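You operate a simulated robot arm through the tools that you are given. There is no shell and no other tool.

You run a simulated robot arm. Do the job below in one go: nothing can be reset, and whatever is moved stays where it is left.

TASK
Stand the jar candle mid-trolley, uncover it, check it on bright and leave it on dim.
Fine: the lid goes beside it on the trolley top. Set down upright: jar candle, candle lid.
Where things are to end (x, y in the base frame): jar candle within 70 mm of [560, 210]; candle lid within 100 mm of [570, 310].

It is judged by the outcome, as a careful person would: the job done as asked, and still so three seconds after it is handed in. It fails if anything else is knocked over, pushed out of place, dropped, spilled or broken. Lids that push on must go on centred and level and be pressed home; caps that screw on are set level and turned clockwise until they are tight.

THE ROBOT
A 7-joint arm with a two-finger parallel gripper, fixed in place. Base frame: the origin is at the foot of the arm, x ahead of it, y to its left, z up; the work surface is at about z = 830. Units: mm, rad, N and s.
With the tool pointing down near the work surface it reaches from about 300 to 700 mm from the base axis. Its first joint turns from -1.152 to 1.152 rad. Payload 1.57 kg.
The TCP is the grasp point between the finger pads, 30 mm short of the fingertips. In the tool frame z runs along the fingers and y along their closing line. The gripper opens to 110 mm. The fingers are 24 mm wide and 12 mm thick; the gripper's body (48 by 112 mm) begins 78 mm behind the TCP.
Orientation is that of the tool frame in the base frame, as [roll, pitch, yaw] about the fixed x, y, z axes, in that order (R = Rz(yaw) Ry(pitch) Rx(roll)). With the fingers straight down and closing along the base's y, the tool's x points along the base's -x, its y along +y and its z along -z.

THE INTERFACE
- The arm moves only by the tool drive_tool. Its argument "increments" is a list of rows, each an object (a shift or turn left out is 0, a gripper value left out holds the last) with "translation": the shift along the tool's x, y, z in units of 300 mm (1.0 is 300 mm), a list of three; "rotation": the turn, a rotation vector about the tool's x, y, z in units of 90 degrees (1.0 is 90 degrees), a list of three. In form: [{"translation": [tx, ty, tz], "rotation": [rx, ry, rz]}, ...]. A call has 1 to 20 rows; each row is the pose to reach, as a shift and turn from the pose commanded when the call began, along the tool's axes at that moment. "grip" is the closure in counts, from 0 (fully open) to 255 (shut), set as the call begins (left out, the last holds). A call with a number of a shift or a turn outside -1 to 1 is refused whole. A row lasts 0.2 s, in which the tool goes at most 50 mm and 0.15 rad; a call with a longer step from one row to the next is refused whole, and so is a gripper value outside its range. A pose out of reach is approached as far as the arm can. The call stops where the force on the tool passes 90 N (or 10 N more than at its start, if that is more) or the arm is blocked; 0.2 s more then pass. Each finger travels about 108 mm/s and halts on what it meets, pressing with about 22 N; the grip force reading is that of the motor and also rises with nothing between the fingers. The clock runs only during rows and for 0.2 s after the last one: add rows that repeat a pose to give the fingers time. It gives the time, the measured TCP pose, the force on the tool (base axes), the opening and the grip force at its end, in the units of the frame above (readings bear some noise), with the torque about the TCP (base axes, N m) and any sound that the robot's microphone picked up.
- Cameras (640 x 400 px; columns grow to the right, rows downward): "scene" is fixed at [153.4, -386.6, 1403]; the picture's right is [0.87, -0.50, 0.00], its down [-0.29, -0.51, -0.81] and it looks along [0.40, 0.70, -0.58] (base axes); focal length 357 px, centre (320, 200). "wrist" rides on the gripper at [70, 16, -141] in the tool frame; the picture's right is [-0.23, 0.97, 0.00], its down [-0.85, -0.20, -0.48] and it looks along [-0.47, -0.11, 0.88] (tool axes); focal length 222 px, centre (320, 200). There is no depth. A picture from a camera that has moved, and an enlarged one, comes with that camera's place and axes in the base frame and with its lens.
- get_image(camera): a new picture of that camera. No time passes.
- close_up(camera, box): a new picture of the part [left, top, right, bottom] of that camera's present view, enlarged. No time passes.
- finish_job(): hands the job in; it is judged then, once.

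Nothing tells you positions but the pictures and the camera data. Unless the task says otherwise, let go and move clear before handing in.

The tools are called by a JSON object that holds its "op" and its "data". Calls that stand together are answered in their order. drive_tool: Moves the arm, as the interface text tells. Its arguments: {"type":"object","properties":{"increments":{"type":"array","items":{"type":"object","properties":{"translation":{"type":"array","items":{"type":"number"}},"rotation":{"type":"array","items":{"type":"number"}}}}},"grip":{"type":"number"}},"required":["increments"]} The other tools are called the same way: get_image (camera) takes a picture; close_up (camera, box) takes an enlarged picture of a part of a camera's view; finish_job () hands the job in.

At the start:

```text
time: 0.0
tool_pos: [431.2, 196.9, 1140.3]
orientation: [3.141, 0.0, -3.141]
wrist_force: [0.2, 0.2, -0.7]
ft_torque: [0.02, 0.0, -0.03]
finger_gap: 110.0
grasp_force: 0.0
```

scene: 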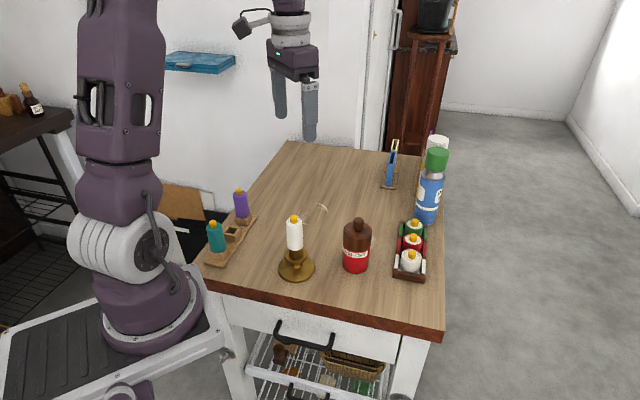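
wrist: 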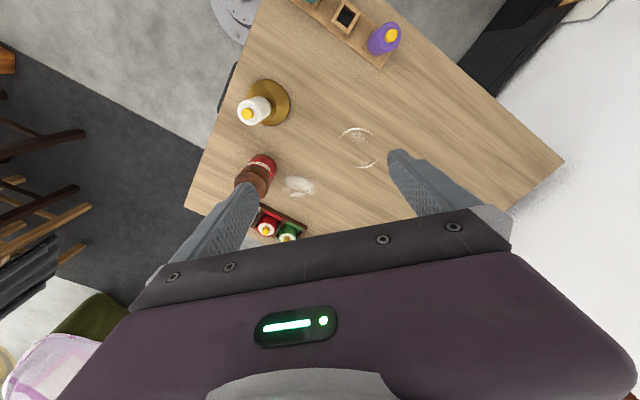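

I see a trolley top with several candles, a red jar with a brown knobbed lid, a tray of small candles and a flask. I'll look closer before moving.

{"op": "close_up", "data": {"camera": "scene", "box": [320, 200, 440, 290]}}

{"op": "close_up", "data": {"camera": "scene", "box": [190, 170, 330, 290]}}

{"op": "close_up", "data": {"camera": "scene", "box": [360, 120, 480, 230]}}

{"op": "close_up", "data": {"camera": "wrist", "box": [180, 60, 420, 250]}}

```text
4.44 times, centred on (380, 245) of scene
camera zoom: at [153.4, -386.6, 1403.0], right [0.87, -0.5, 0.0], down [-0.29, -0.51, -0.81], along [0.4, 0.7, -0.58], focal length 1586 px, centre (53, 0)
```

zoom: 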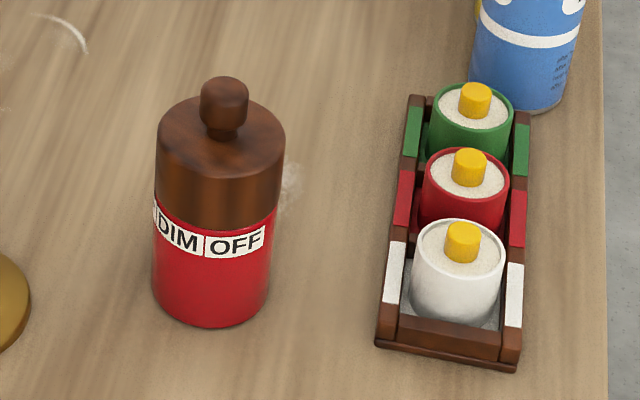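

```text
3.33 times, centred on (260, 230) of scene
camera zoom: at [153.4, -386.6, 1403.0], right [0.87, -0.5, 0.0], down [-0.29, -0.51, -0.81], along [0.4, 0.7, -0.58], focal length 1189 px, centre (520, 100)
```

zoom: 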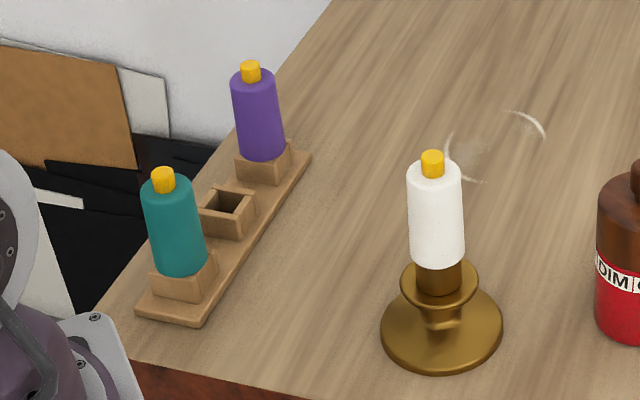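

```text
3.64 times, centred on (420, 175) of scene
camera zoom: at [153.4, -386.6, 1403.0], right [0.87, -0.5, 0.0], down [-0.29, -0.51, -0.81], along [0.4, 0.7, -0.58], focal length 1298 px, centre (-44, 291)
```

zoom: 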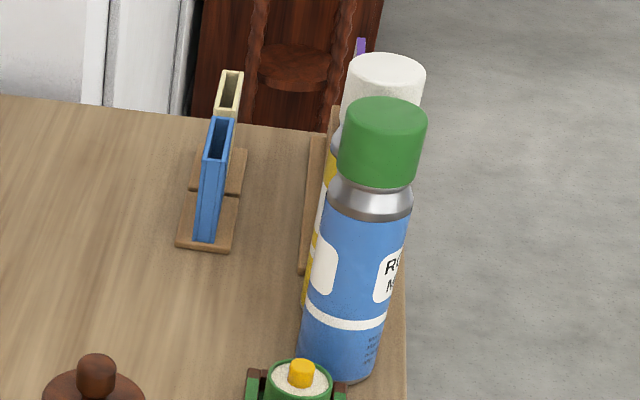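

```text
2.11 times, centred on (300, 155) of wrist
camera zoom: at [361.2, 212.0, 1282.6], right [0.23, 0.97, 0.0], down [0.85, -0.2, 0.48], along [0.47, -0.11, -0.88], focal length 468 px, centre (362, 295)
```

zoom: 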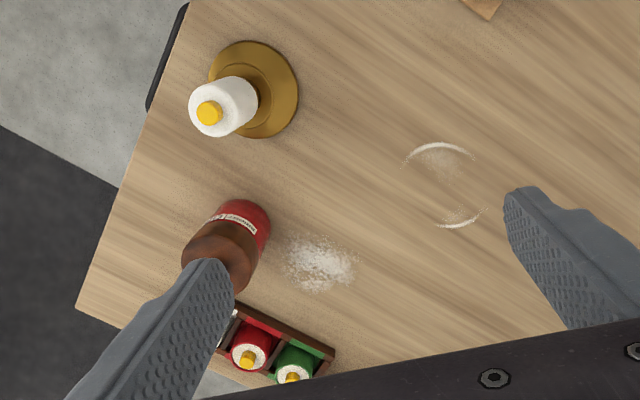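

The jar candle (red body with a brown knobbed lid) seems to stand near (499, 57), about 60 mm wide with the lid from z≈896 to 924. I'll hover above it and look.

{"op": "drive_tool", "data": {"increments": [{"translation": [-0.046, -0.093, 0.0]}, {"translation": [-0.092, -0.186, 0.0]}, {"translation": [-0.138, -0.28, 0.0]}, {"translation": [-0.184, -0.373, 0.0]}, {"translation": [-0.23, -0.466, 0.0]}, {"translation": [-0.23, -0.466, 0.0]}], "grip": 0}}

{"op": "get_image", "data": {"camera": "wrist"}}

{"op": "get_image", "data": {"camera": "scene"}}

```text
time: 1.4
tool_pos: [499.3, 56.6, 1144.3]
orientation: [-3.14, 0.002, -3.14]
wrist_force: [-1.0, 0.6, -1.0]
ft_torque: [0.0, 0.02, 0.02]
finger_gap: 110.0
grasp_force: 0.0
```

```text
taken
camera wrist: at [430.5, 72.6, 1286.1], right [0.23, 0.97, 0.0], down [0.85, -0.2, 0.48], along [0.47, -0.11, -0.88], focal length 222 px, centre (320, 200)
```

wrist: 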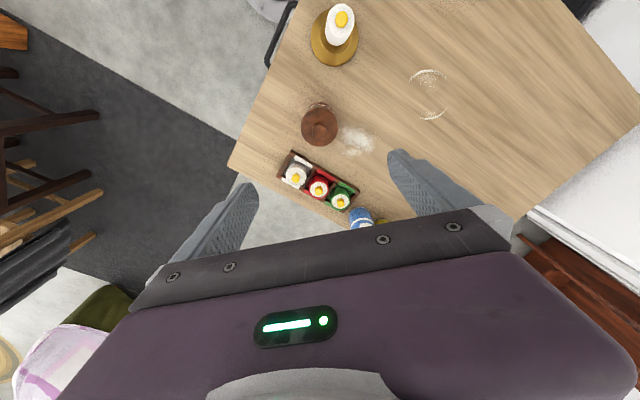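

```text
taken
```

scene: 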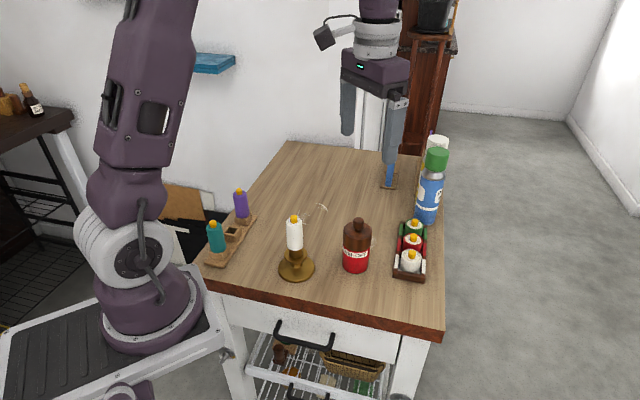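

{"op": "close_up", "data": {"camera": "wrist", "box": [270, 80, 390, 220]}}

```text
2.86 times, centred on (330, 150) of wrist
camera zoom: at [430.5, 72.6, 1286.1], right [0.23, 0.97, 0.0], down [0.85, -0.2, 0.48], along [0.47, -0.11, -0.88], focal length 635 px, centre (291, 343)
```

zoom: 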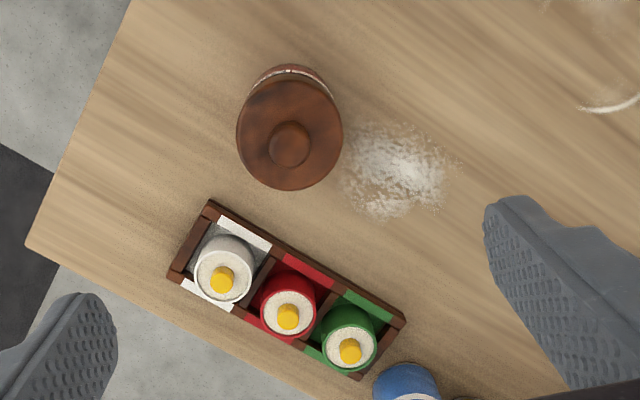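

{"op": "drive_tool", "data": {"increments": [{"translation": [0.01, -0.003, 0.12]}, {"translation": [0.01, -0.003, 0.24]}, {"translation": [0.01, -0.003, 0.36]}, {"translation": [0.01, -0.003, 0.467]}, {"translation": [0.01, -0.003, 0.467]}, {"translation": [0.01, -0.003, 0.467]}]}}

{"op": "get_image", "data": {"camera": "wrist"}}

{"op": "close_up", "data": {"camera": "scene", "box": [300, 150, 420, 290]}}

```text
time: 2.8
tool_pos: [496.2, 55.8, 1001.2]
orientation: [3.141, 0.001, 3.141]
wrist_force: [-0.7, -0.6, 0.7]
ft_torque: [-0.01, -0.01, 0.05]
finger_gap: 110.1
grasp_force: 0.1
```

```text
taken
camera wrist: at [427.2, 71.6, 1144.0], right [0.23, 0.97, 0.0], down [0.85, -0.2, 0.48], along [0.47, -0.11, -0.88], focal length 222 px, centre (320, 200)
```

wrist: 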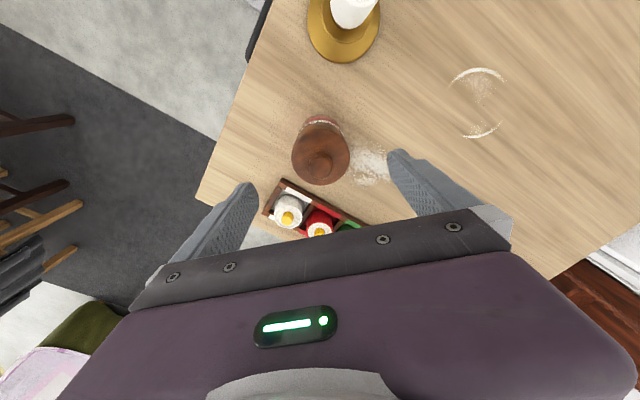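

```text
2.86 times, centred on (360, 220) of scene
camera zoom: at [153.4, -386.6, 1403.0], right [0.87, -0.5, 0.0], down [-0.29, -0.51, -0.81], along [0.4, 0.7, -0.58], focal length 1020 px, centre (206, 143)
```

zoom: 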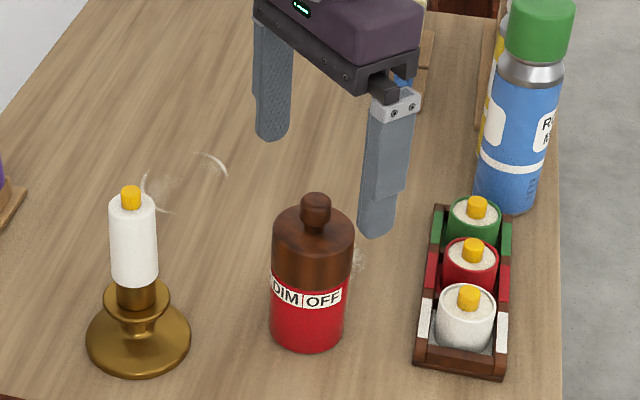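

{"op": "drive_tool", "data": {"increments": [{"translation": [-0.002, 0.0, 0.07]}, {"translation": [-0.002, 0.0, 0.14]}, {"translation": [-0.002, 0.0, 0.21]}, {"translation": [-0.002, 0.0, 0.21]}, {"translation": [-0.002, 0.0, 0.21]}]}}

{"op": "close_up", "data": {"camera": "scene", "box": [310, 180, 420, 280]}}

{"op": "get_image", "data": {"camera": "wrist"}}

```text
time: 4.0
tool_pos: [496.8, 56.5, 938.5]
orientation: [-3.141, 0.0, -3.141]
wrist_force: [0.5, 0.7, 1.1]
ft_torque: [-0.01, 0.02, -0.01]
finger_gap: 109.9
grasp_force: 0.0
```

```text
4.00 times, centred on (365, 230) of scene
camera zoom: at [153.4, -386.6, 1403.0], right [0.87, -0.5, 0.0], down [-0.29, -0.51, -0.81], along [0.4, 0.7, -0.58], focal length 1427 px, centre (140, 80)
```

zoom: 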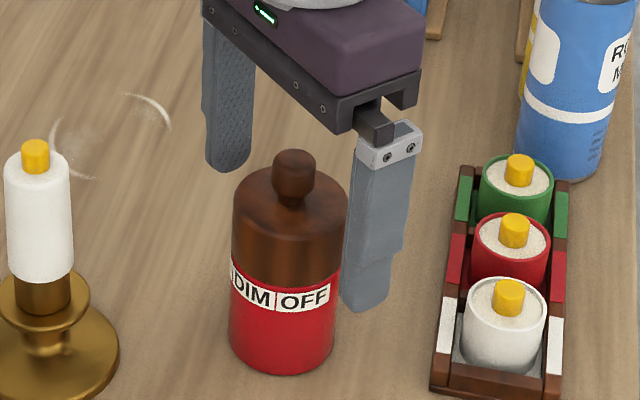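

```text
taken
camera wrist: at [427.3, 72.4, 1080.9], right [0.23, 0.97, 0.0], down [0.85, -0.2, 0.48], along [0.47, -0.11, -0.88], focal length 222 px, centre (320, 200)
```

wrist: 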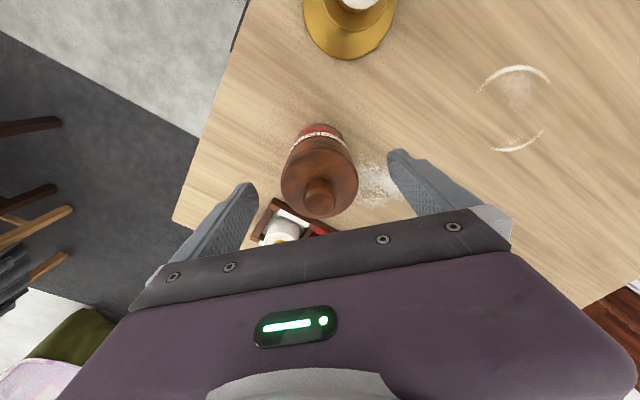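

{"op": "drive_tool", "data": {"increments": [{"translation": [0, 0, 0]}, {"translation": [0, 0, 0]}, {"translation": [0, 0, 0]}, {"translation": [0, 0, 0]}], "grip": 255}}

{"op": "close_up", "data": {"camera": "scene", "box": [310, 180, 420, 280]}}

```text
time: 5.0
tool_pos: [496.3, 55.9, 938.6]
orientation: [3.14, 0.001, 3.141]
wrist_force: [-1.1, 0.8, -0.3]
ft_torque: [0.0, 0.02, 0.0]
finger_gap: 58.0
grasp_force: 21.8
```

```text
4.00 times, centred on (365, 230) of scene
camera zoom: at [153.4, -386.6, 1403.0], right [0.87, -0.5, 0.0], down [-0.29, -0.51, -0.81], along [0.4, 0.7, -0.58], focal length 1427 px, centre (140, 80)
```

zoom: 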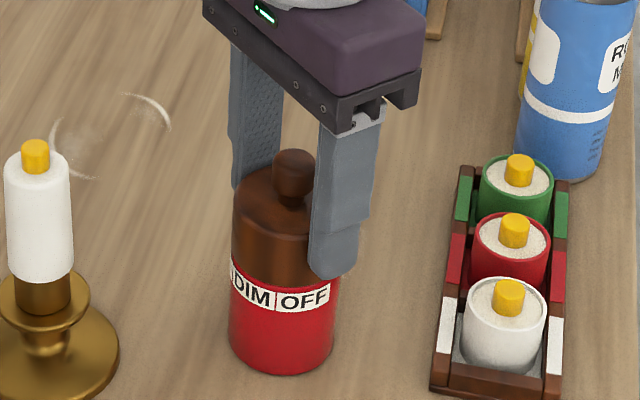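

Lid gripped at 58 mm width. I lift slightly to see whether it comes free of the jar.

{"op": "drive_tool", "data": {"increments": [{"translation": [0, 0, -0.01]}, {"translation": [0, 0, -0.02]}, {"translation": [0, 0, -0.03]}, {"translation": [0, 0, -0.04]}, {"translation": [0, 0, -0.04]}]}}

{"op": "close_up", "data": {"camera": "scene", "box": [310, 180, 420, 280]}}

```text
time: 6.2
tool_pos: [497.1, 56.0, 949.6]
orientation: [-3.141, 0.002, -3.141]
wrist_force: [0.4, 0.4, -0.3]
ft_torque: [0.02, 0.0, 0.02]
finger_gap: 58.1
grasp_force: 22.1
```

```text
4.00 times, centred on (365, 230) of scene
camera zoom: at [153.4, -386.6, 1403.0], right [0.87, -0.5, 0.0], down [-0.29, -0.51, -0.81], along [0.4, 0.7, -0.58], focal length 1427 px, centre (140, 80)
```

zoom: 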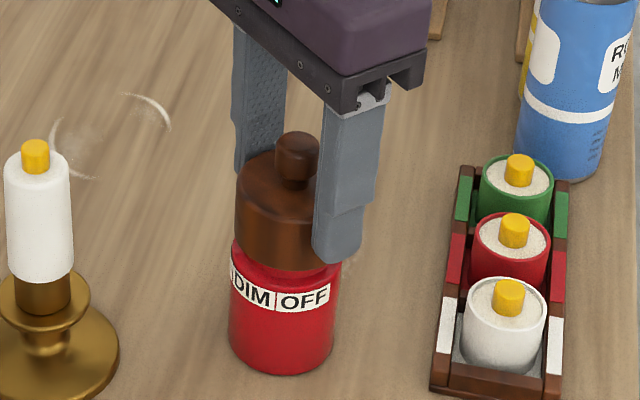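

The lid lifts freely. I raise it clear and look at the jar before carrying the lid over.

{"op": "drive_tool", "data": {"increments": [{"translation": [0, 0, -0.1]}, {"translation": [0, 0, -0.2]}, {"translation": [0, 0, -0.25]}, {"translation": [0, 0, -0.25]}]}}

{"op": "close_up", "data": {"camera": "scene", "box": [310, 160, 420, 280]}}

```text
time: 7.2
tool_pos: [497.6, 54.3, 1022.2]
orientation: [3.14, 0.001, -3.142]
wrist_force: [0.2, -0.5, 0.0]
ft_torque: [0.01, -0.02, 0.01]
finger_gap: 58.4
grasp_force: 22.2
```

```text
3.33 times, centred on (365, 220) of scene
camera zoom: at [153.4, -386.6, 1403.0], right [0.87, -0.5, 0.0], down [-0.29, -0.51, -0.81], along [0.4, 0.7, -0.58], focal length 1189 px, centre (170, 133)
```

zoom: 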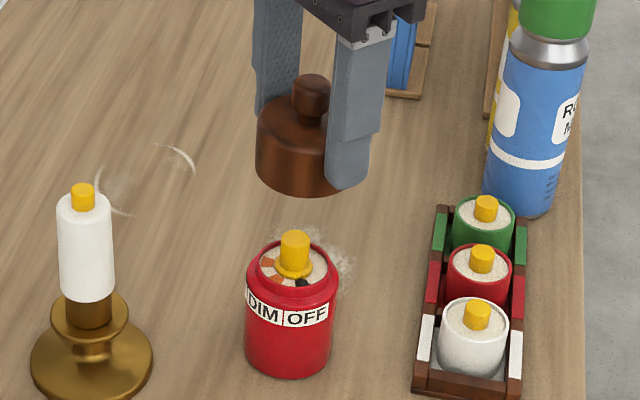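

The candle has a yellow post inside with coloured marks around it; the labels on the collar are the settings. I carry the lid across to about (560, 345).

{"op": "drive_tool", "data": {"increments": [{"translation": [-0.026, 0.12, 0]}, {"translation": [-0.0525, 0.24, 0]}, {"translation": [-0.079, 0.36, 0]}, {"translation": [-0.105, 0.48, 0]}, {"translation": [-0.131, 0.6, 0]}, {"translation": [-0.1575, 0.72, 0]}, {"translation": [-0.184, 0.84, 0]}, {"translation": [-0.21, 0.963, 0]}, {"translation": [-0.21, 0.963, 0]}, {"translation": [-0.21, 0.963, 0]}]}}

{"op": "get_image", "data": {"camera": "scene"}}

{"op": "get_image", "data": {"camera": "wrist"}}

{"op": "close_up", "data": {"camera": "scene", "box": [330, 220, 380, 280]}}

```text
time: 9.4
tool_pos: [559.7, 343.8, 1025.7]
orientation: [-3.141, 0.0, -3.14]
wrist_force: [-0.6, 0.2, -0.5]
ft_torque: [0.05, 0.01, -0.01]
finger_gap: 58.2
grasp_force: 21.8
```

```text
taken
```

scene: 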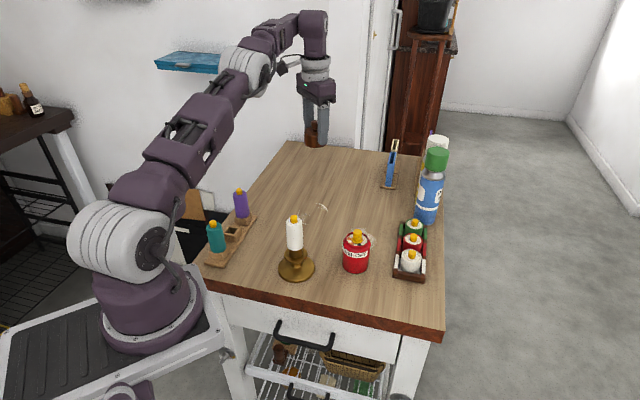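

```text
taken
camera wrist: at [490.6, 360.5, 1167.5], right [0.23, 0.97, 0.0], down [0.86, -0.2, 0.48], along [0.47, -0.11, -0.88], focal length 222 px, centre (320, 200)
```

wrist: 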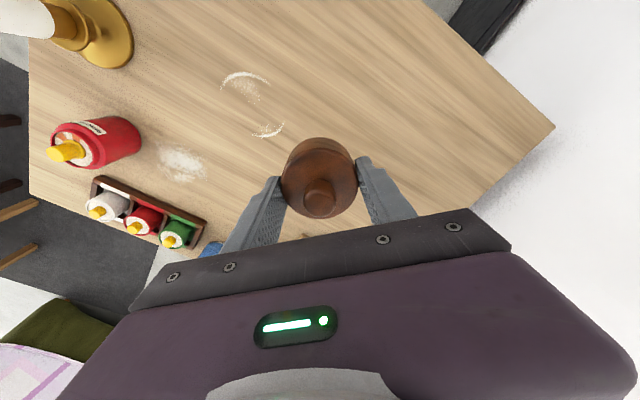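

```text
6.67 times, centred on (355, 250) of scene
camera zoom: at [153.4, -386.6, 1403.0], right [0.87, -0.5, 0.0], down [-0.29, -0.51, -0.81], along [0.4, 0.7, -0.58], focal length 2379 px, centre (87, -133)
```

zoom: 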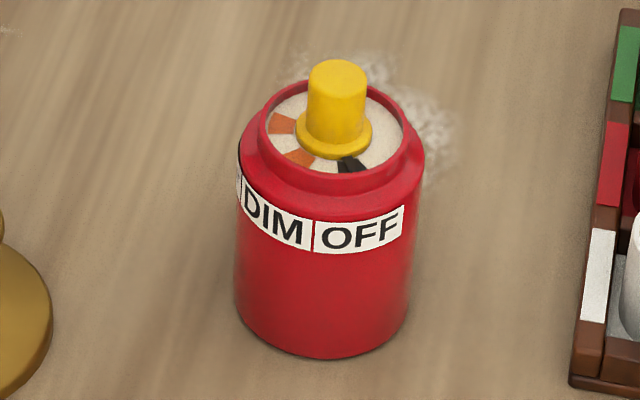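

{"op": "drive_tool", "data": {"increments": [{"translation": [0, 0, 0.12]}, {"translation": [0, 0, 0.24]}, {"translation": [0, 0, 0.36]}, {"translation": [0, 0, 0.43]}, {"translation": [0, 0, 0.47]}, {"translation": [0, 0, 0.47]}, {"translation": [0, 0, 0.47]}]}}

{"op": "close_up", "data": {"camera": "scene", "box": [270, 130, 370, 220]}}

```text
time: 11.0
tool_pos: [560.8, 345.9, 883.5]
orientation: [3.141, 0.001, 3.14]
wrist_force: [-0.2, 0.8, 0.4]
ft_torque: [0.03, 0.01, -0.01]
finger_gap: 58.0
grasp_force: 21.9
```

```text
4.44 times, centred on (320, 175) of scene
camera zoom: at [153.4, -386.6, 1403.0], right [0.87, -0.5, 0.0], down [-0.29, -0.51, -0.81], along [0.4, 0.7, -0.58], focal length 1586 px, centre (320, 311)
```

zoom: 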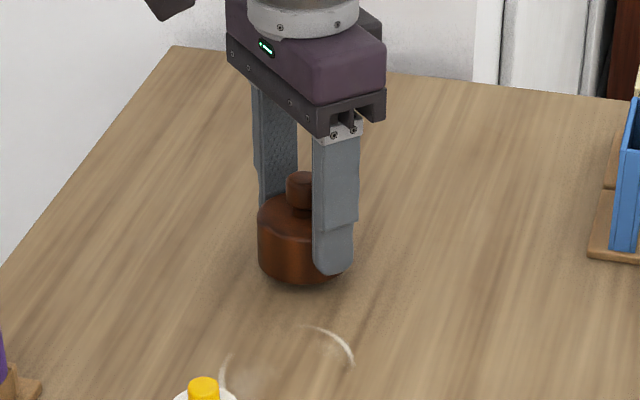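

{"op": "drive_tool", "data": {"increments": [{"translation": [0, 0, 0.005]}, {"translation": [0, 0, 0.01]}, {"translation": [0, 0, 0.015]}, {"translation": [0, 0, 0.02]}, {"translation": [0, 0, 0.02]}]}}

```text
time: 12.2
tool_pos: [560.4, 344.4, 876.9]
orientation: [3.141, -0.001, -3.141]
wrist_force: [0.3, 0.0, -1.3]
ft_torque: [0.01, 0.0, 0.02]
finger_gap: 58.1
grasp_force: 21.7
```

{"op": "drive_tool", "data": {"increments": [{"translation": [0, 0, 0.003]}, {"translation": [0, 0, 0.006]}, {"translation": [0, 0, 0.01]}, {"translation": [0, 0, 0.01]}]}}

{"op": "close_up", "data": {"camera": "scene", "box": [295, 160, 345, 200]}}

```text
time: 13.2
tool_pos: [559.5, 344.8, 874.8]
orientation: [3.141, 0.0, 3.142]
wrist_force: [-0.3, 0.6, -0.5]
ft_torque: [-0.01, -0.02, -0.01]
finger_gap: 58.2
grasp_force: 21.5
```

```text
10.00 times, centred on (320, 180) of scene
camera zoom: at [153.4, -386.6, 1403.0], right [0.87, -0.5, 0.0], down [-0.29, -0.51, -0.81], along [0.4, 0.7, -0.58], focal length 3568 px, centre (320, 400)
```

zoom: 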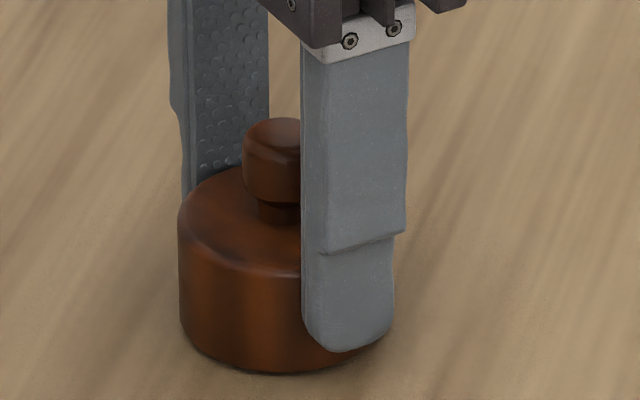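

{"op": "drive_tool", "data": {"increments": [{"translation": [0, 0, 0.003]}, {"translation": [0, 0, 0.006]}, {"translation": [0, 0, 0.006]}]}}

```text
time: 14.0
tool_pos: [560.1, 345.1, 871.8]
orientation: [-3.141, 0.0, 3.141]
wrist_force: [-0.6, -0.5, -0.2]
ft_torque: [0.05, -0.02, 0.02]
finger_gap: 58.1
grasp_force: 21.9
```

{"op": "drive_tool", "data": {"increments": [{"translation": [0, 0, 0.003]}, {"translation": [0, 0, 0.006]}, {"translation": [0, 0, 0.006]}]}}

```text
time: 14.8
tool_pos: [559.0, 346.0, 872.1]
orientation: [-3.141, 0.002, -3.141]
wrist_force: [3.5, -0.9, 7.8]
ft_torque: [-0.03, 0.05, 0.02]
finger_gap: 58.1
grasp_force: 21.7
```

Contact with the trolley top. I release the lid and back straight up.

{"op": "drive_tool", "data": {"increments": [{"translation": [0, 0, 0]}, {"translation": [0, 0, 0]}, {"translation": [0, 0, 0]}, {"translation": [0, 0, -0.05]}, {"translation": [0, 0, -0.15]}, {"translation": [0, 0, -0.3]}, {"translation": [0, 0, -0.45]}, {"translation": [0, 0, -0.45]}], "grip": 0}}

{"op": "get_image", "data": {"camera": "scene"}}

{"op": "get_image", "data": {"camera": "wrist"}}

```text
time: 16.6
tool_pos: [559.1, 346.6, 1005.4]
orientation: [3.141, 0.0, -3.141]
wrist_force: [-0.5, -0.2, -0.4]
ft_torque: [0.0, -0.02, -0.01]
finger_gap: 109.9
grasp_force: 0.1
```

```text
taken
```

scene: 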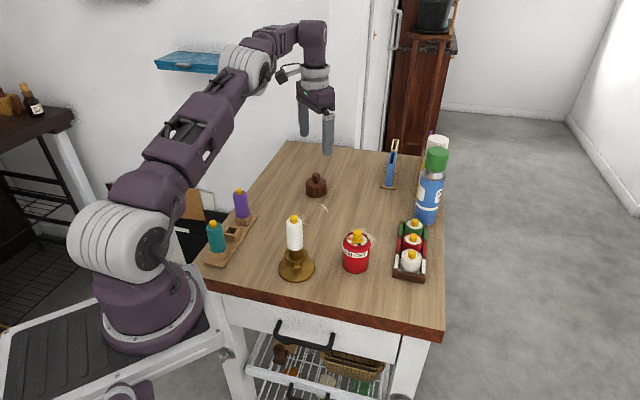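

```text
taken
camera wrist: at [490.5, 363.1, 1148.0], right [0.23, 0.97, 0.0], down [0.85, -0.2, 0.48], along [0.47, -0.11, -0.88], focal length 222 px, centre (320, 200)
```

wrist: 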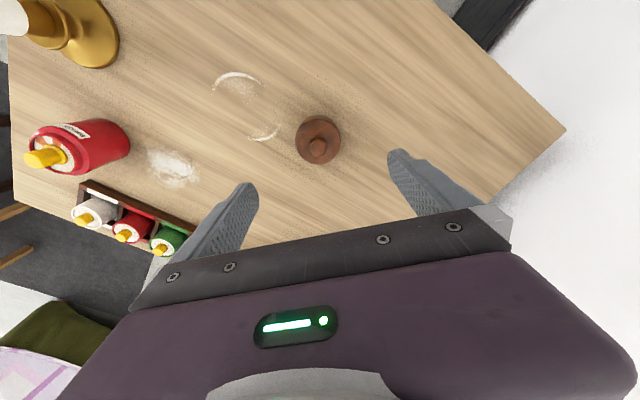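

The lid stands upright at about (560, 345). Now back above the jar for a look at its top.

{"op": "drive_tool", "data": {"increments": [{"translation": [0.026, -0.12, -0.02]}, {"translation": [0.052, -0.24, -0.04]}, {"translation": [0.078, -0.36, -0.06]}, {"translation": [0.104, -0.48, -0.08]}, {"translation": [0.13, -0.6, -0.1]}, {"translation": [0.156, -0.72, -0.1]}, {"translation": [0.182, -0.84, -0.1]}, {"translation": [0.21, -0.967, -0.1]}, {"translation": [0.21, -0.967, -0.1]}, {"translation": [0.21, -0.967, -0.1]}]}}

{"op": "get_image", "data": {"camera": "wrist"}}

{"op": "close_up", "data": {"camera": "wrist", "box": [280, 100, 360, 180]}}

```text
time: 18.8
tool_pos: [497.2, 55.3, 1034.4]
orientation: [-3.141, 0.001, 3.141]
wrist_force: [0.1, -0.7, 0.8]
ft_torque: [-0.02, 0.0, 0.0]
finger_gap: 110.0
grasp_force: 0.1
```

```text
taken
camera wrist: at [428.7, 70.7, 1177.8], right [0.23, 0.97, 0.0], down [0.85, -0.2, 0.48], along [0.47, -0.11, -0.88], focal length 222 px, centre (320, 200)
```

wrist: 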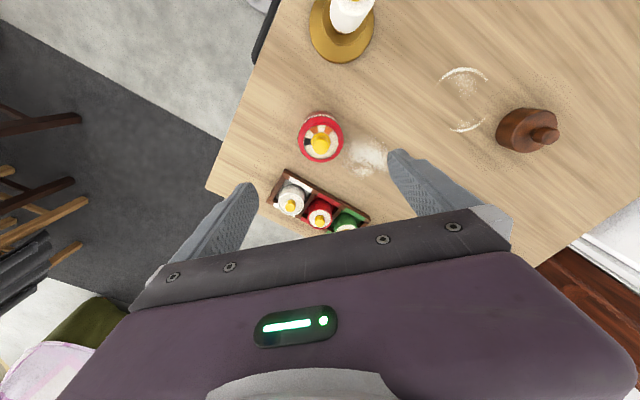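

```text
5.00 times, centred on (320, 140) of wrist
camera zoom: at [428.7, 70.7, 1177.8], right [0.23, 0.97, 0.0], down [0.85, -0.2, 0.48], along [0.47, -0.11, -0.88], focal length 1111 px, centre (320, 500)
```

zoom: 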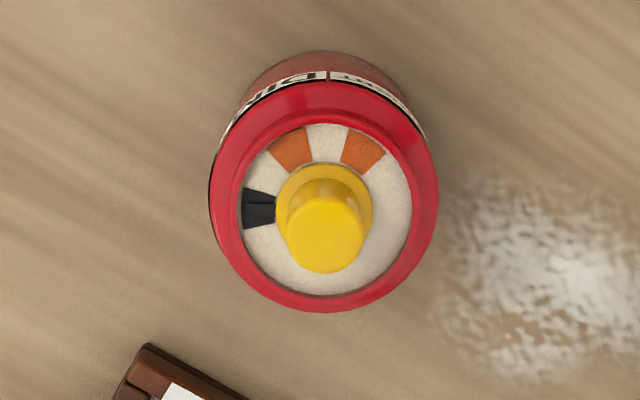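

The top shows a turn knob (yellow post) with a dark pointer now in the black OFF sector; DIM is about 60° clockwise and BRIGHT about 120° clockwise seen from above. First I grip the jar body to move it to the middle of the trolley.

{"op": "drive_tool", "data": {"increments": [{"translation": [0.005, 0, 0.13]}, {"translation": [0.005, 0, 0.26]}, {"translation": [0.005, 0, 0.39]}, {"translation": [0.005, 0, 0.47]}, {"translation": [0.005, 0, 0.54]}, {"translation": [0.005, 0, 0.54]}, {"translation": [0.005, 0, 0.54]}]}}

{"op": "close_up", "data": {"camera": "scene", "box": [310, 180, 420, 280]}}

{"op": "get_image", "data": {"camera": "wrist"}}

```text
time: 20.4
tool_pos: [497.0, 56.4, 874.7]
orientation: [3.141, 0.002, -3.141]
wrist_force: [0.0, -0.1, 0.1]
ft_torque: [0.0, -0.01, 0.01]
finger_gap: 110.0
grasp_force: 0.1
```

```text
4.00 times, centred on (365, 230) of scene
camera zoom: at [153.4, -386.6, 1403.0], right [0.87, -0.5, 0.0], down [-0.29, -0.51, -0.81], along [0.4, 0.7, -0.58], focal length 1427 px, centre (140, 80)
```

zoom: 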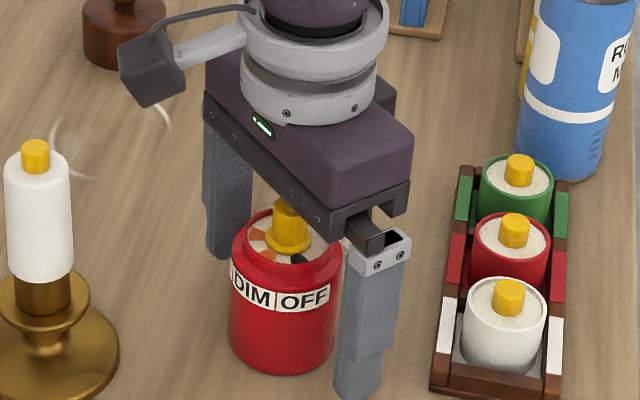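

```text
taken
camera wrist: at [428.4, 70.6, 1017.8], right [0.23, 0.97, 0.0], down [0.85, -0.2, 0.48], along [0.47, -0.11, -0.88], focal length 222 px, centre (320, 200)
```

wrist: 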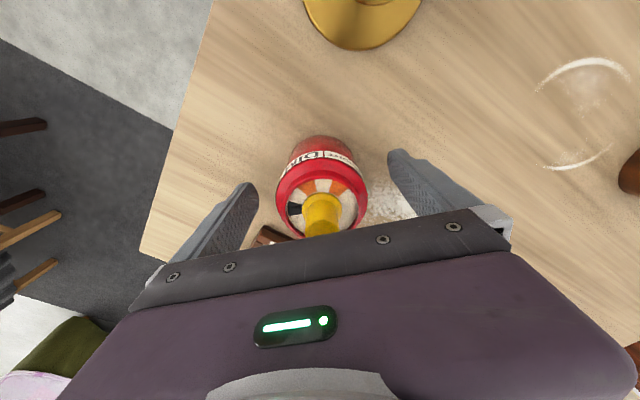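

{"op": "drive_tool", "data": {"increments": [{"translation": [0.003, 0, 0]}, {"translation": [0.003, 0, 0]}, {"translation": [0.003, 0, 0]}, {"translation": [0.003, 0, 0]}], "grip": 255}}

```text
time: 21.4
tool_pos: [496.6, 54.6, 875.9]
orientation: [-3.141, 0.001, 3.141]
wrist_force: [-0.1, 2.2, 1.7]
ft_torque: [0.24, 0.02, -0.07]
finger_gap: 57.4
grasp_force: 22.1
```

{"op": "drive_tool", "data": {"increments": [{"translation": [0, 0, -0.03]}, {"translation": [0, 0, -0.06]}, {"translation": [0, 0, -0.1]}, {"translation": [0, 0, -0.13]}, {"translation": [0, 0, -0.13]}]}}

{"op": "close_up", "data": {"camera": "scene", "box": [310, 180, 420, 280]}}

```text
time: 22.6
tool_pos: [496.7, 54.5, 913.4]
orientation: [3.14, 0.002, 3.141]
wrist_force: [0.7, -0.6, -4.8]
ft_torque: [-0.01, -0.03, 0.01]
finger_gap: 57.0
grasp_force: 22.0
```

```text
4.00 times, centred on (365, 230) of scene
camera zoom: at [153.5, -386.6, 1403.0], right [0.87, -0.5, 0.0], down [-0.29, -0.51, -0.81], along [0.4, 0.7, -0.58], focal length 1427 px, centre (140, 80)
```

zoom: 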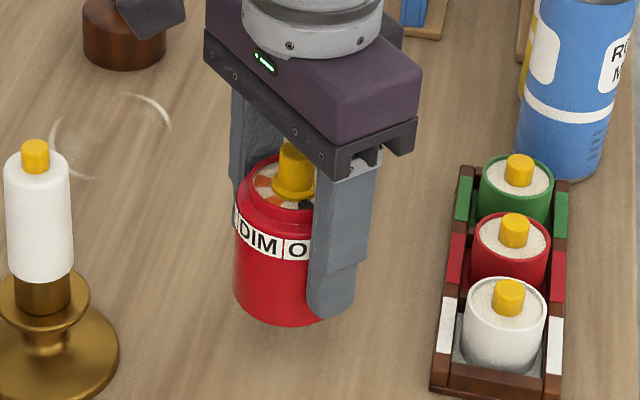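

The jar is held (about 0.45 kg). I carry it to (560, 205).

{"op": "drive_tool", "data": {"increments": [{"translation": [-0.042, 0.1, 0]}, {"translation": [-0.084, 0.2, 0]}, {"translation": [-0.126, 0.3, 0]}, {"translation": [-0.168, 0.4, 0]}, {"translation": [-0.21, 0.5, 0]}, {"translation": [-0.21, 0.5, 0]}, {"translation": [-0.21, 0.5, 0]}]}}

{"op": "get_image", "data": {"camera": "scene"}}

```text
time: 24.2
tool_pos: [556.5, 204.9, 911.2]
orientation: [-3.141, 0.0, 3.14]
wrist_force: [0.0, 0.4, -5.9]
ft_torque: [0.04, -0.02, -0.01]
finger_gap: 57.2
grasp_force: 22.2
```

```text
taken
```

scene: 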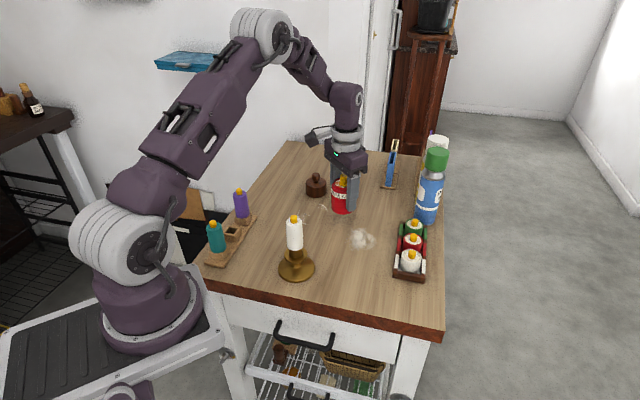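

{"op": "drive_tool", "data": {"increments": [{"translation": [0, 0, 0.03]}, {"translation": [0, 0, 0.06]}, {"translation": [0, 0, 0.09]}, {"translation": [0, 0, 0.11]}, {"translation": [0, 0, 0.115]}, {"translation": [0, 0, 0.115]}]}}

```text
time: 25.6
tool_pos: [556.8, 203.9, 876.1]
orientation: [3.142, 0.001, 3.142]
wrist_force: [-0.5, 0.8, -5.4]
ft_torque: [0.01, 0.03, -0.02]
finger_gap: 57.2
grasp_force: 22.0
```

{"op": "drive_tool", "data": {"increments": [{"translation": [0, 0, 0.003]}, {"translation": [0, 0, 0.007]}, {"translation": [0, 0, 0.01]}, {"translation": [0, 0, 0.01]}]}}

```text
time: 26.6
tool_pos: [558.5, 204.6, 874.8]
orientation: [3.141, 0.004, -3.141]
wrist_force: [-2.2, 0.8, 16.6]
ft_torque: [-0.05, -0.01, -0.28]
finger_gap: 57.1
grasp_force: 21.7
```

Jar is down. I release it and go up.

{"op": "drive_tool", "data": {"increments": [{"translation": [0, 0, -0.005]}, {"translation": [0, 0, -0.005]}, {"translation": [0, 0, -0.005]}, {"translation": [0, 0, -0.005]}, {"translation": [0, 0, -0.1]}, {"translation": [0, 0, -0.2]}, {"translation": [0, 0, -0.35]}, {"translation": [0, 0, -0.5]}, {"translation": [0, 0, -0.5]}, {"translation": [0, 0, -0.5]}], "grip": 0}}

{"op": "get_image", "data": {"camera": "wrist"}}

{"op": "close_up", "data": {"camera": "wrist", "box": [280, 100, 360, 180]}}

{"op": "close_up", "data": {"camera": "scene", "box": [290, 160, 390, 240]}}

```text
time: 28.8
tool_pos: [558.2, 204.7, 1025.8]
orientation: [-3.141, 0.0, 3.141]
wrist_force: [-0.3, -0.2, -0.2]
ft_torque: [-0.02, 0.0, 0.01]
finger_gap: 109.8
grasp_force: 0.0
```

```text
taken
camera wrist: at [489.7, 220.6, 1167.9], right [0.23, 0.97, 0.0], down [0.85, -0.2, 0.48], along [0.47, -0.11, -0.88], focal length 222 px, centre (320, 200)
```

wrist: 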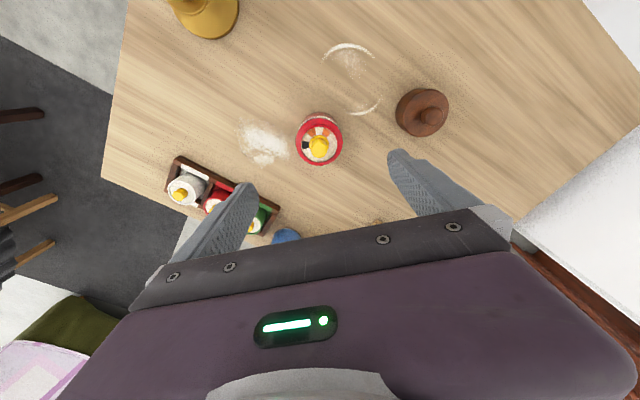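

```text
5.00 times, centred on (320, 140) of wrist
camera zoom: at [489.7, 220.6, 1167.9], right [0.23, 0.97, 0.0], down [0.85, -0.2, 0.48], along [0.47, -0.11, -0.88], focal length 1111 px, centre (320, 500)
```

zoom: 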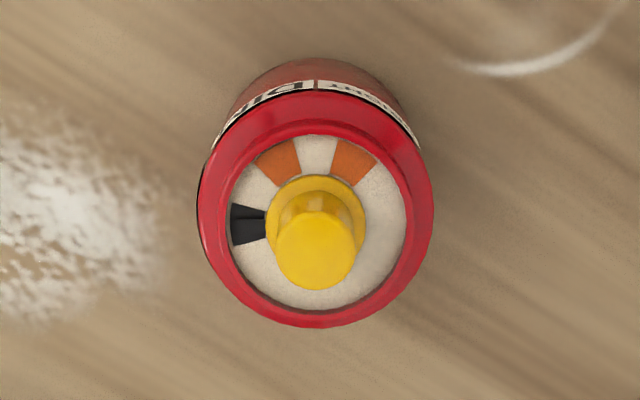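

```text
5.00 times, centred on (340, 200) of scene
camera zoom: at [153.4, -386.6, 1403.0], right [0.87, -0.5, 0.0], down [-0.29, -0.51, -0.81], along [0.4, 0.7, -0.58], focal length 1784 px, centre (220, 200)
```

zoom: 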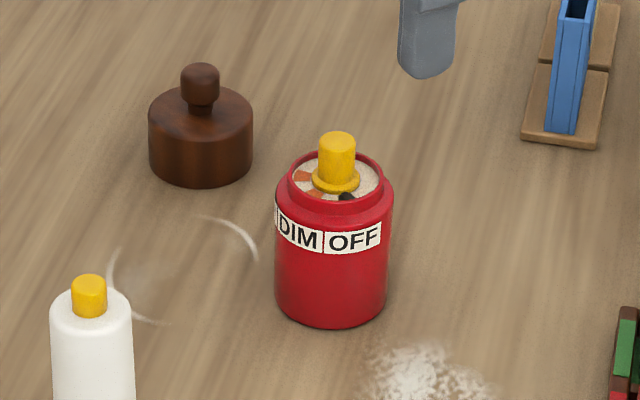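

Jar stands at about (557, 204), lid at (560, 345). Next I pre-turn the wrist 60° counter-clockwise, so that the 120° clockwise turn of the knob to BRIGHT fits in one grasp.

{"op": "drive_tool", "data": {"increments": [{"rotation": [0, 0, -0.083]}, {"rotation": [0, 0, -0.166]}, {"rotation": [0, 0, -0.25]}, {"rotation": [0, 0, -0.333]}, {"rotation": [0, 0, -0.416]}, {"rotation": [0, 0, -0.5]}, {"rotation": [0, 0, -0.583]}, {"rotation": [0, 0, -0.667]}, {"rotation": [0, 0, -0.667]}, {"rotation": [0, 0, -0.667]}]}}

{"op": "get_image", "data": {"camera": "wrist"}}

{"op": "get_image", "data": {"camera": "scene"}}

```text
time: 31.0
tool_pos: [558.1, 205.0, 1023.8]
orientation: [-3.138, -0.002, -2.094]
wrist_force: [0.6, -0.5, 0.4]
ft_torque: [0.0, 0.02, -0.01]
finger_gap: 109.9
grasp_force: 0.1
```

```text
taken
camera wrist: at [509.9, 152.4, 1166.7], right [-0.73, 0.68, 0.0], down [0.6, 0.64, 0.48], along [0.33, 0.35, -0.88], focal length 222 px, centre (320, 200)
```

wrist: 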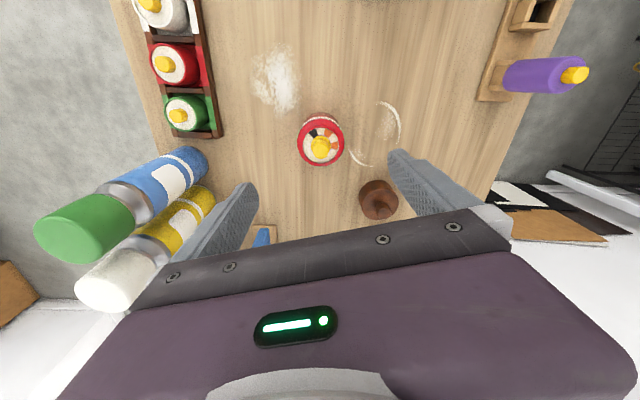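

```text
taken
```

scene: 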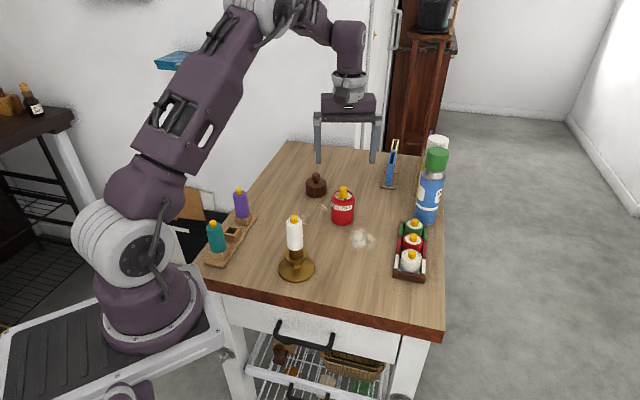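

{"op": "close_up", "data": {"camera": "wrist", "box": [280, 100, 360, 180]}}

```text
5.00 times, centred on (320, 140) of wrist
camera zoom: at [509.9, 152.4, 1166.7], right [-0.73, 0.68, 0.0], down [0.6, 0.64, 0.48], along [0.33, 0.35, -0.88], focal length 1111 px, centre (320, 500)
```

zoom: 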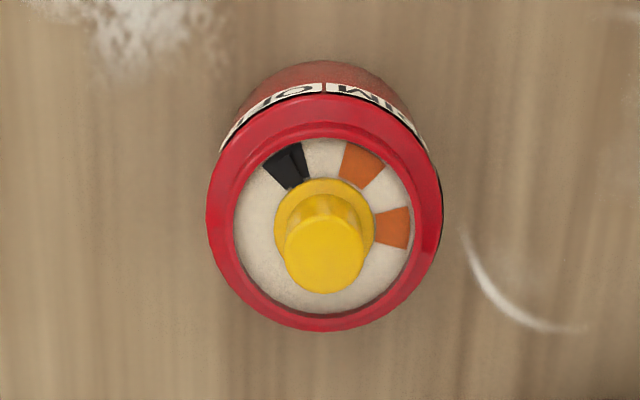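

{"op": "drive_tool", "data": {"increments": [{"translation": [0, 0, 0.1]}, {"translation": [0, 0, 0.2]}, {"translation": [0, 0, 0.24]}, {"translation": [0, 0, 0.28]}, {"translation": [0, 0, 0.28]}, {"translation": [0, 0, 0.28]}]}}

{"op": "close_up", "data": {"camera": "scene", "box": [290, 150, 400, 240]}}

{"op": "get_image", "data": {"camera": "wrist"}}

```text
time: 32.4
tool_pos: [556.9, 206.5, 940.5]
orientation: [-3.14, 0.001, -2.093]
wrist_force: [0.3, 0.5, -0.6]
ft_torque: [0.03, -0.01, 0.02]
finger_gap: 109.7
grasp_force: 0.1
```

```text
4.44 times, centred on (345, 195) of scene
camera zoom: at [153.4, -386.6, 1403.0], right [0.87, -0.5, 0.0], down [-0.29, -0.51, -0.81], along [0.4, 0.7, -0.58], focal length 1586 px, centre (209, 222)
```

zoom: 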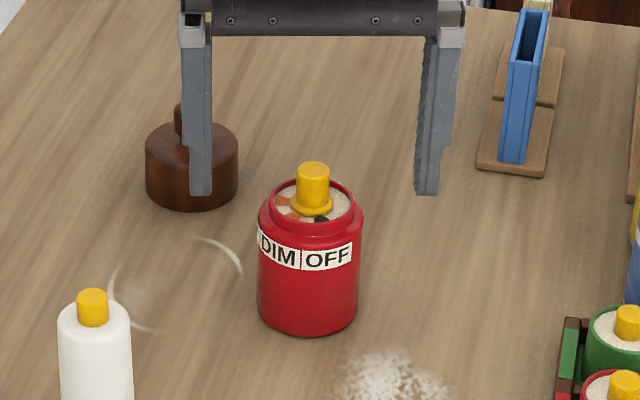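

```text
taken
camera wrist: at [509.4, 153.3, 1082.9], right [-0.73, 0.68, 0.0], down [0.6, 0.64, 0.48], along [0.33, 0.35, -0.88], focal length 222 px, centre (320, 200)
```

wrist: 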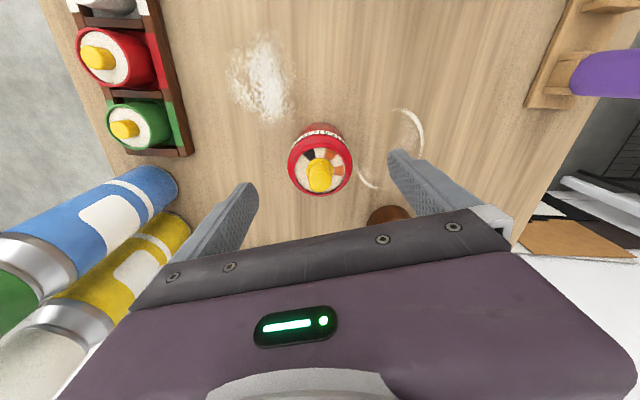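

{"op": "drive_tool", "data": {"increments": [{"translation": [0, 0, 0]}, {"translation": [0, 0, 0]}, {"translation": [0, 0, 0]}, {"translation": [0, 0, 0]}, {"translation": [0, 0, 0]}], "grip": 255}}

{"op": "close_up", "data": {"camera": "scene", "box": [310, 165, 380, 235]}}

{"op": "close_up", "data": {"camera": "wrist", "box": [260, 100, 380, 210]}}

```text
time: 33.6
tool_pos: [556.6, 206.5, 940.7]
orientation: [3.141, -0.002, -2.095]
wrist_force: [-2.0, 1.7, 0.6]
ft_torque: [0.1, 0.23, -0.01]
finger_gap: 17.2
grasp_force: 22.1
```

```text
5.71 times, centred on (345, 200) of scene
camera zoom: at [153.4, -386.6, 1403.0], right [0.87, -0.5, 0.0], down [-0.29, -0.51, -0.81], along [0.4, 0.7, -0.58], focal length 2039 px, centre (177, 200)
```

zoom: 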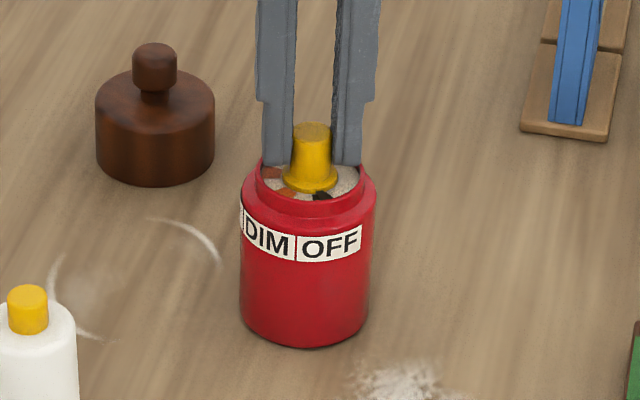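

```text
3.64 times, centred on (320, 155) of wrist
camera zoom: at [509.3, 153.4, 1083.0], right [-0.73, 0.68, 0.0], down [0.6, 0.64, 0.48], along [0.33, 0.35, -0.88], focal length 808 px, centre (320, 364)
```

zoom: 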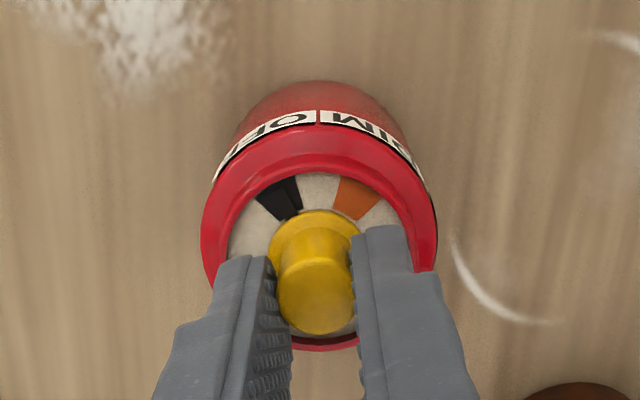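

The post is gripped (17 mm). I turn it 20° clockwise as a test and look for the pointer or jar moving.

{"op": "drive_tool", "data": {"increments": [{"rotation": [0, 0, 0.055]}, {"rotation": [0, 0, 0.11]}, {"rotation": [0, 0, 0.165]}, {"rotation": [0, 0, 0.222]}, {"rotation": [0, 0, 0.222]}]}}

{"op": "close_up", "data": {"camera": "scene", "box": [310, 165, 380, 235]}}

{"op": "close_up", "data": {"camera": "wrist", "box": [260, 100, 380, 210]}}

```text
time: 34.8
tool_pos: [557.1, 204.6, 941.7]
orientation: [-3.14, -0.001, -2.443]
wrist_force: [0.0, 0.3, 0.6]
ft_torque: [0.02, 0.02, -0.02]
finger_gap: 17.1
grasp_force: 21.6
```

```text
5.71 times, centred on (345, 200) of scene
camera zoom: at [153.5, -386.6, 1403.0], right [0.87, -0.5, 0.0], down [-0.29, -0.51, -0.81], along [0.4, 0.7, -0.58], focal length 2039 px, centre (177, 200)
```

zoom: 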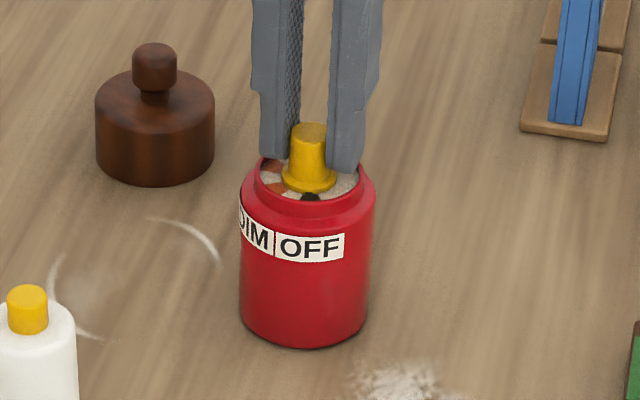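

```text
3.64 times, centred on (320, 155) of wrist
camera zoom: at [494.1, 172.2, 1083.8], right [-0.45, 0.89, 0.0], down [0.78, 0.4, 0.48], along [0.43, 0.22, -0.88], focal length 808 px, centre (320, 364)
```

zoom: 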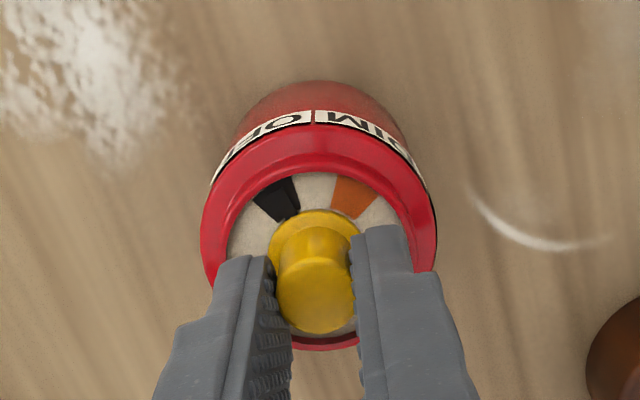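

The whole jar turned with the post, so it needs to be held against the trolley by some downward force. I press down gently first and see how it responds.

{"op": "drive_tool", "data": {"increments": [{"translation": [0, 0, 0.003]}, {"translation": [0, 0, 0.006]}, {"translation": [0, 0, 0.006]}]}}

{"op": "close_up", "data": {"camera": "wrist", "box": [260, 100, 380, 210]}}

```text
time: 35.6
tool_pos: [556.3, 203.4, 940.5]
orientation: [-3.141, 0.003, -2.443]
wrist_force: [0.9, 3.1, 19.9]
ft_torque: [0.06, 0.29, 0.01]
finger_gap: 17.0
grasp_force: 22.2
```

```text
3.64 times, centred on (320, 155) of wrist
camera zoom: at [493.6, 171.6, 1082.9], right [-0.45, 0.89, 0.0], down [0.78, 0.4, 0.48], along [0.43, 0.22, -0.88], focal length 808 px, centre (320, 364)
```

zoom: 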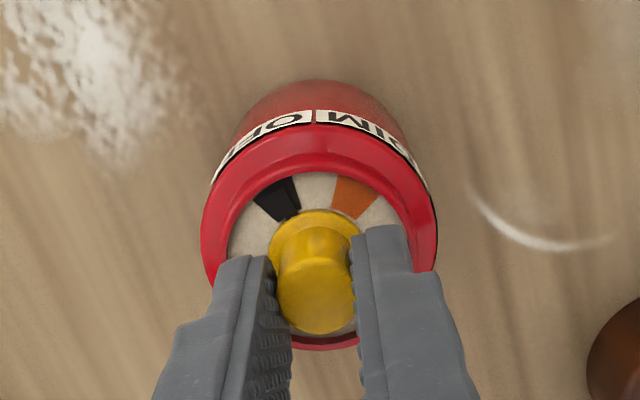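

About 20 N down and no push action. Now I turn clockwise while keeping that pressure.

{"op": "drive_tool", "data": {"increments": [{"rotation": [0, 0, 0.05]}, {"rotation": [0, 0, 0.1]}, {"rotation": [0, 0, 0.15]}, {"rotation": [0, 0, 0.2]}, {"rotation": [0, 0, 0.25]}]}}

{"op": "close_up", "data": {"camera": "wrist", "box": [260, 100, 380, 210]}}

{"op": "close_up", "data": {"camera": "scene", "box": [310, 165, 380, 235]}}

```text
time: 36.8
tool_pos: [558.1, 203.7, 938.9]
orientation: [-3.14, 0.001, -2.837]
wrist_force: [0.9, -2.4, 13.0]
ft_torque: [0.08, 0.08, 0.02]
finger_gap: 17.4
grasp_force: 21.8
```

```text
3.64 times, centred on (320, 155) of wrist
camera zoom: at [487.1, 198.3, 1081.4], right [-0.08, 1.0, 0.0], down [0.88, 0.07, 0.48], along [0.48, 0.04, -0.88], focal length 808 px, centre (320, 364)
```

zoom: 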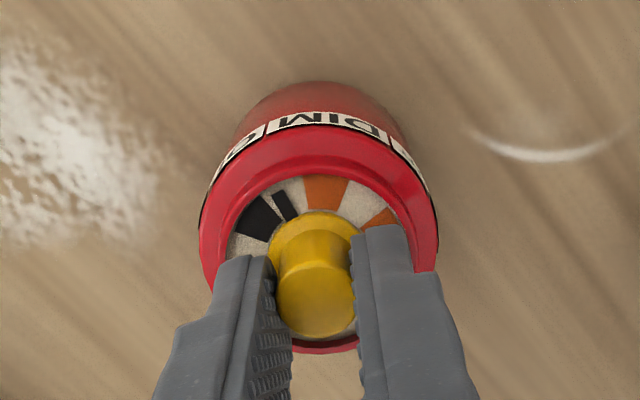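

```text
5.71 times, centred on (345, 200) of scene
camera zoom: at [153.2, -386.8, 1403.0], right [0.87, -0.5, 0.0], down [-0.29, -0.51, -0.81], along [0.4, 0.7, -0.58], focal length 2039 px, centre (177, 200)
```

zoom: 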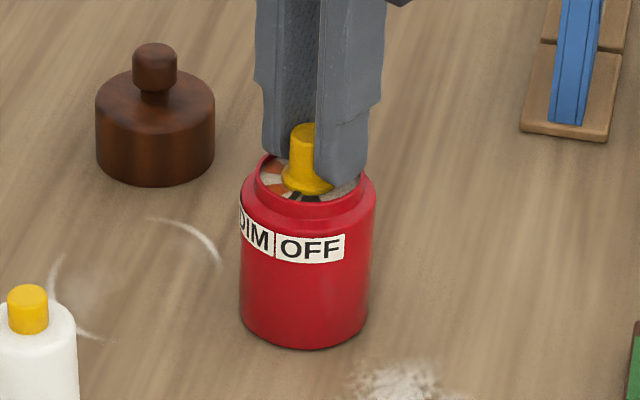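

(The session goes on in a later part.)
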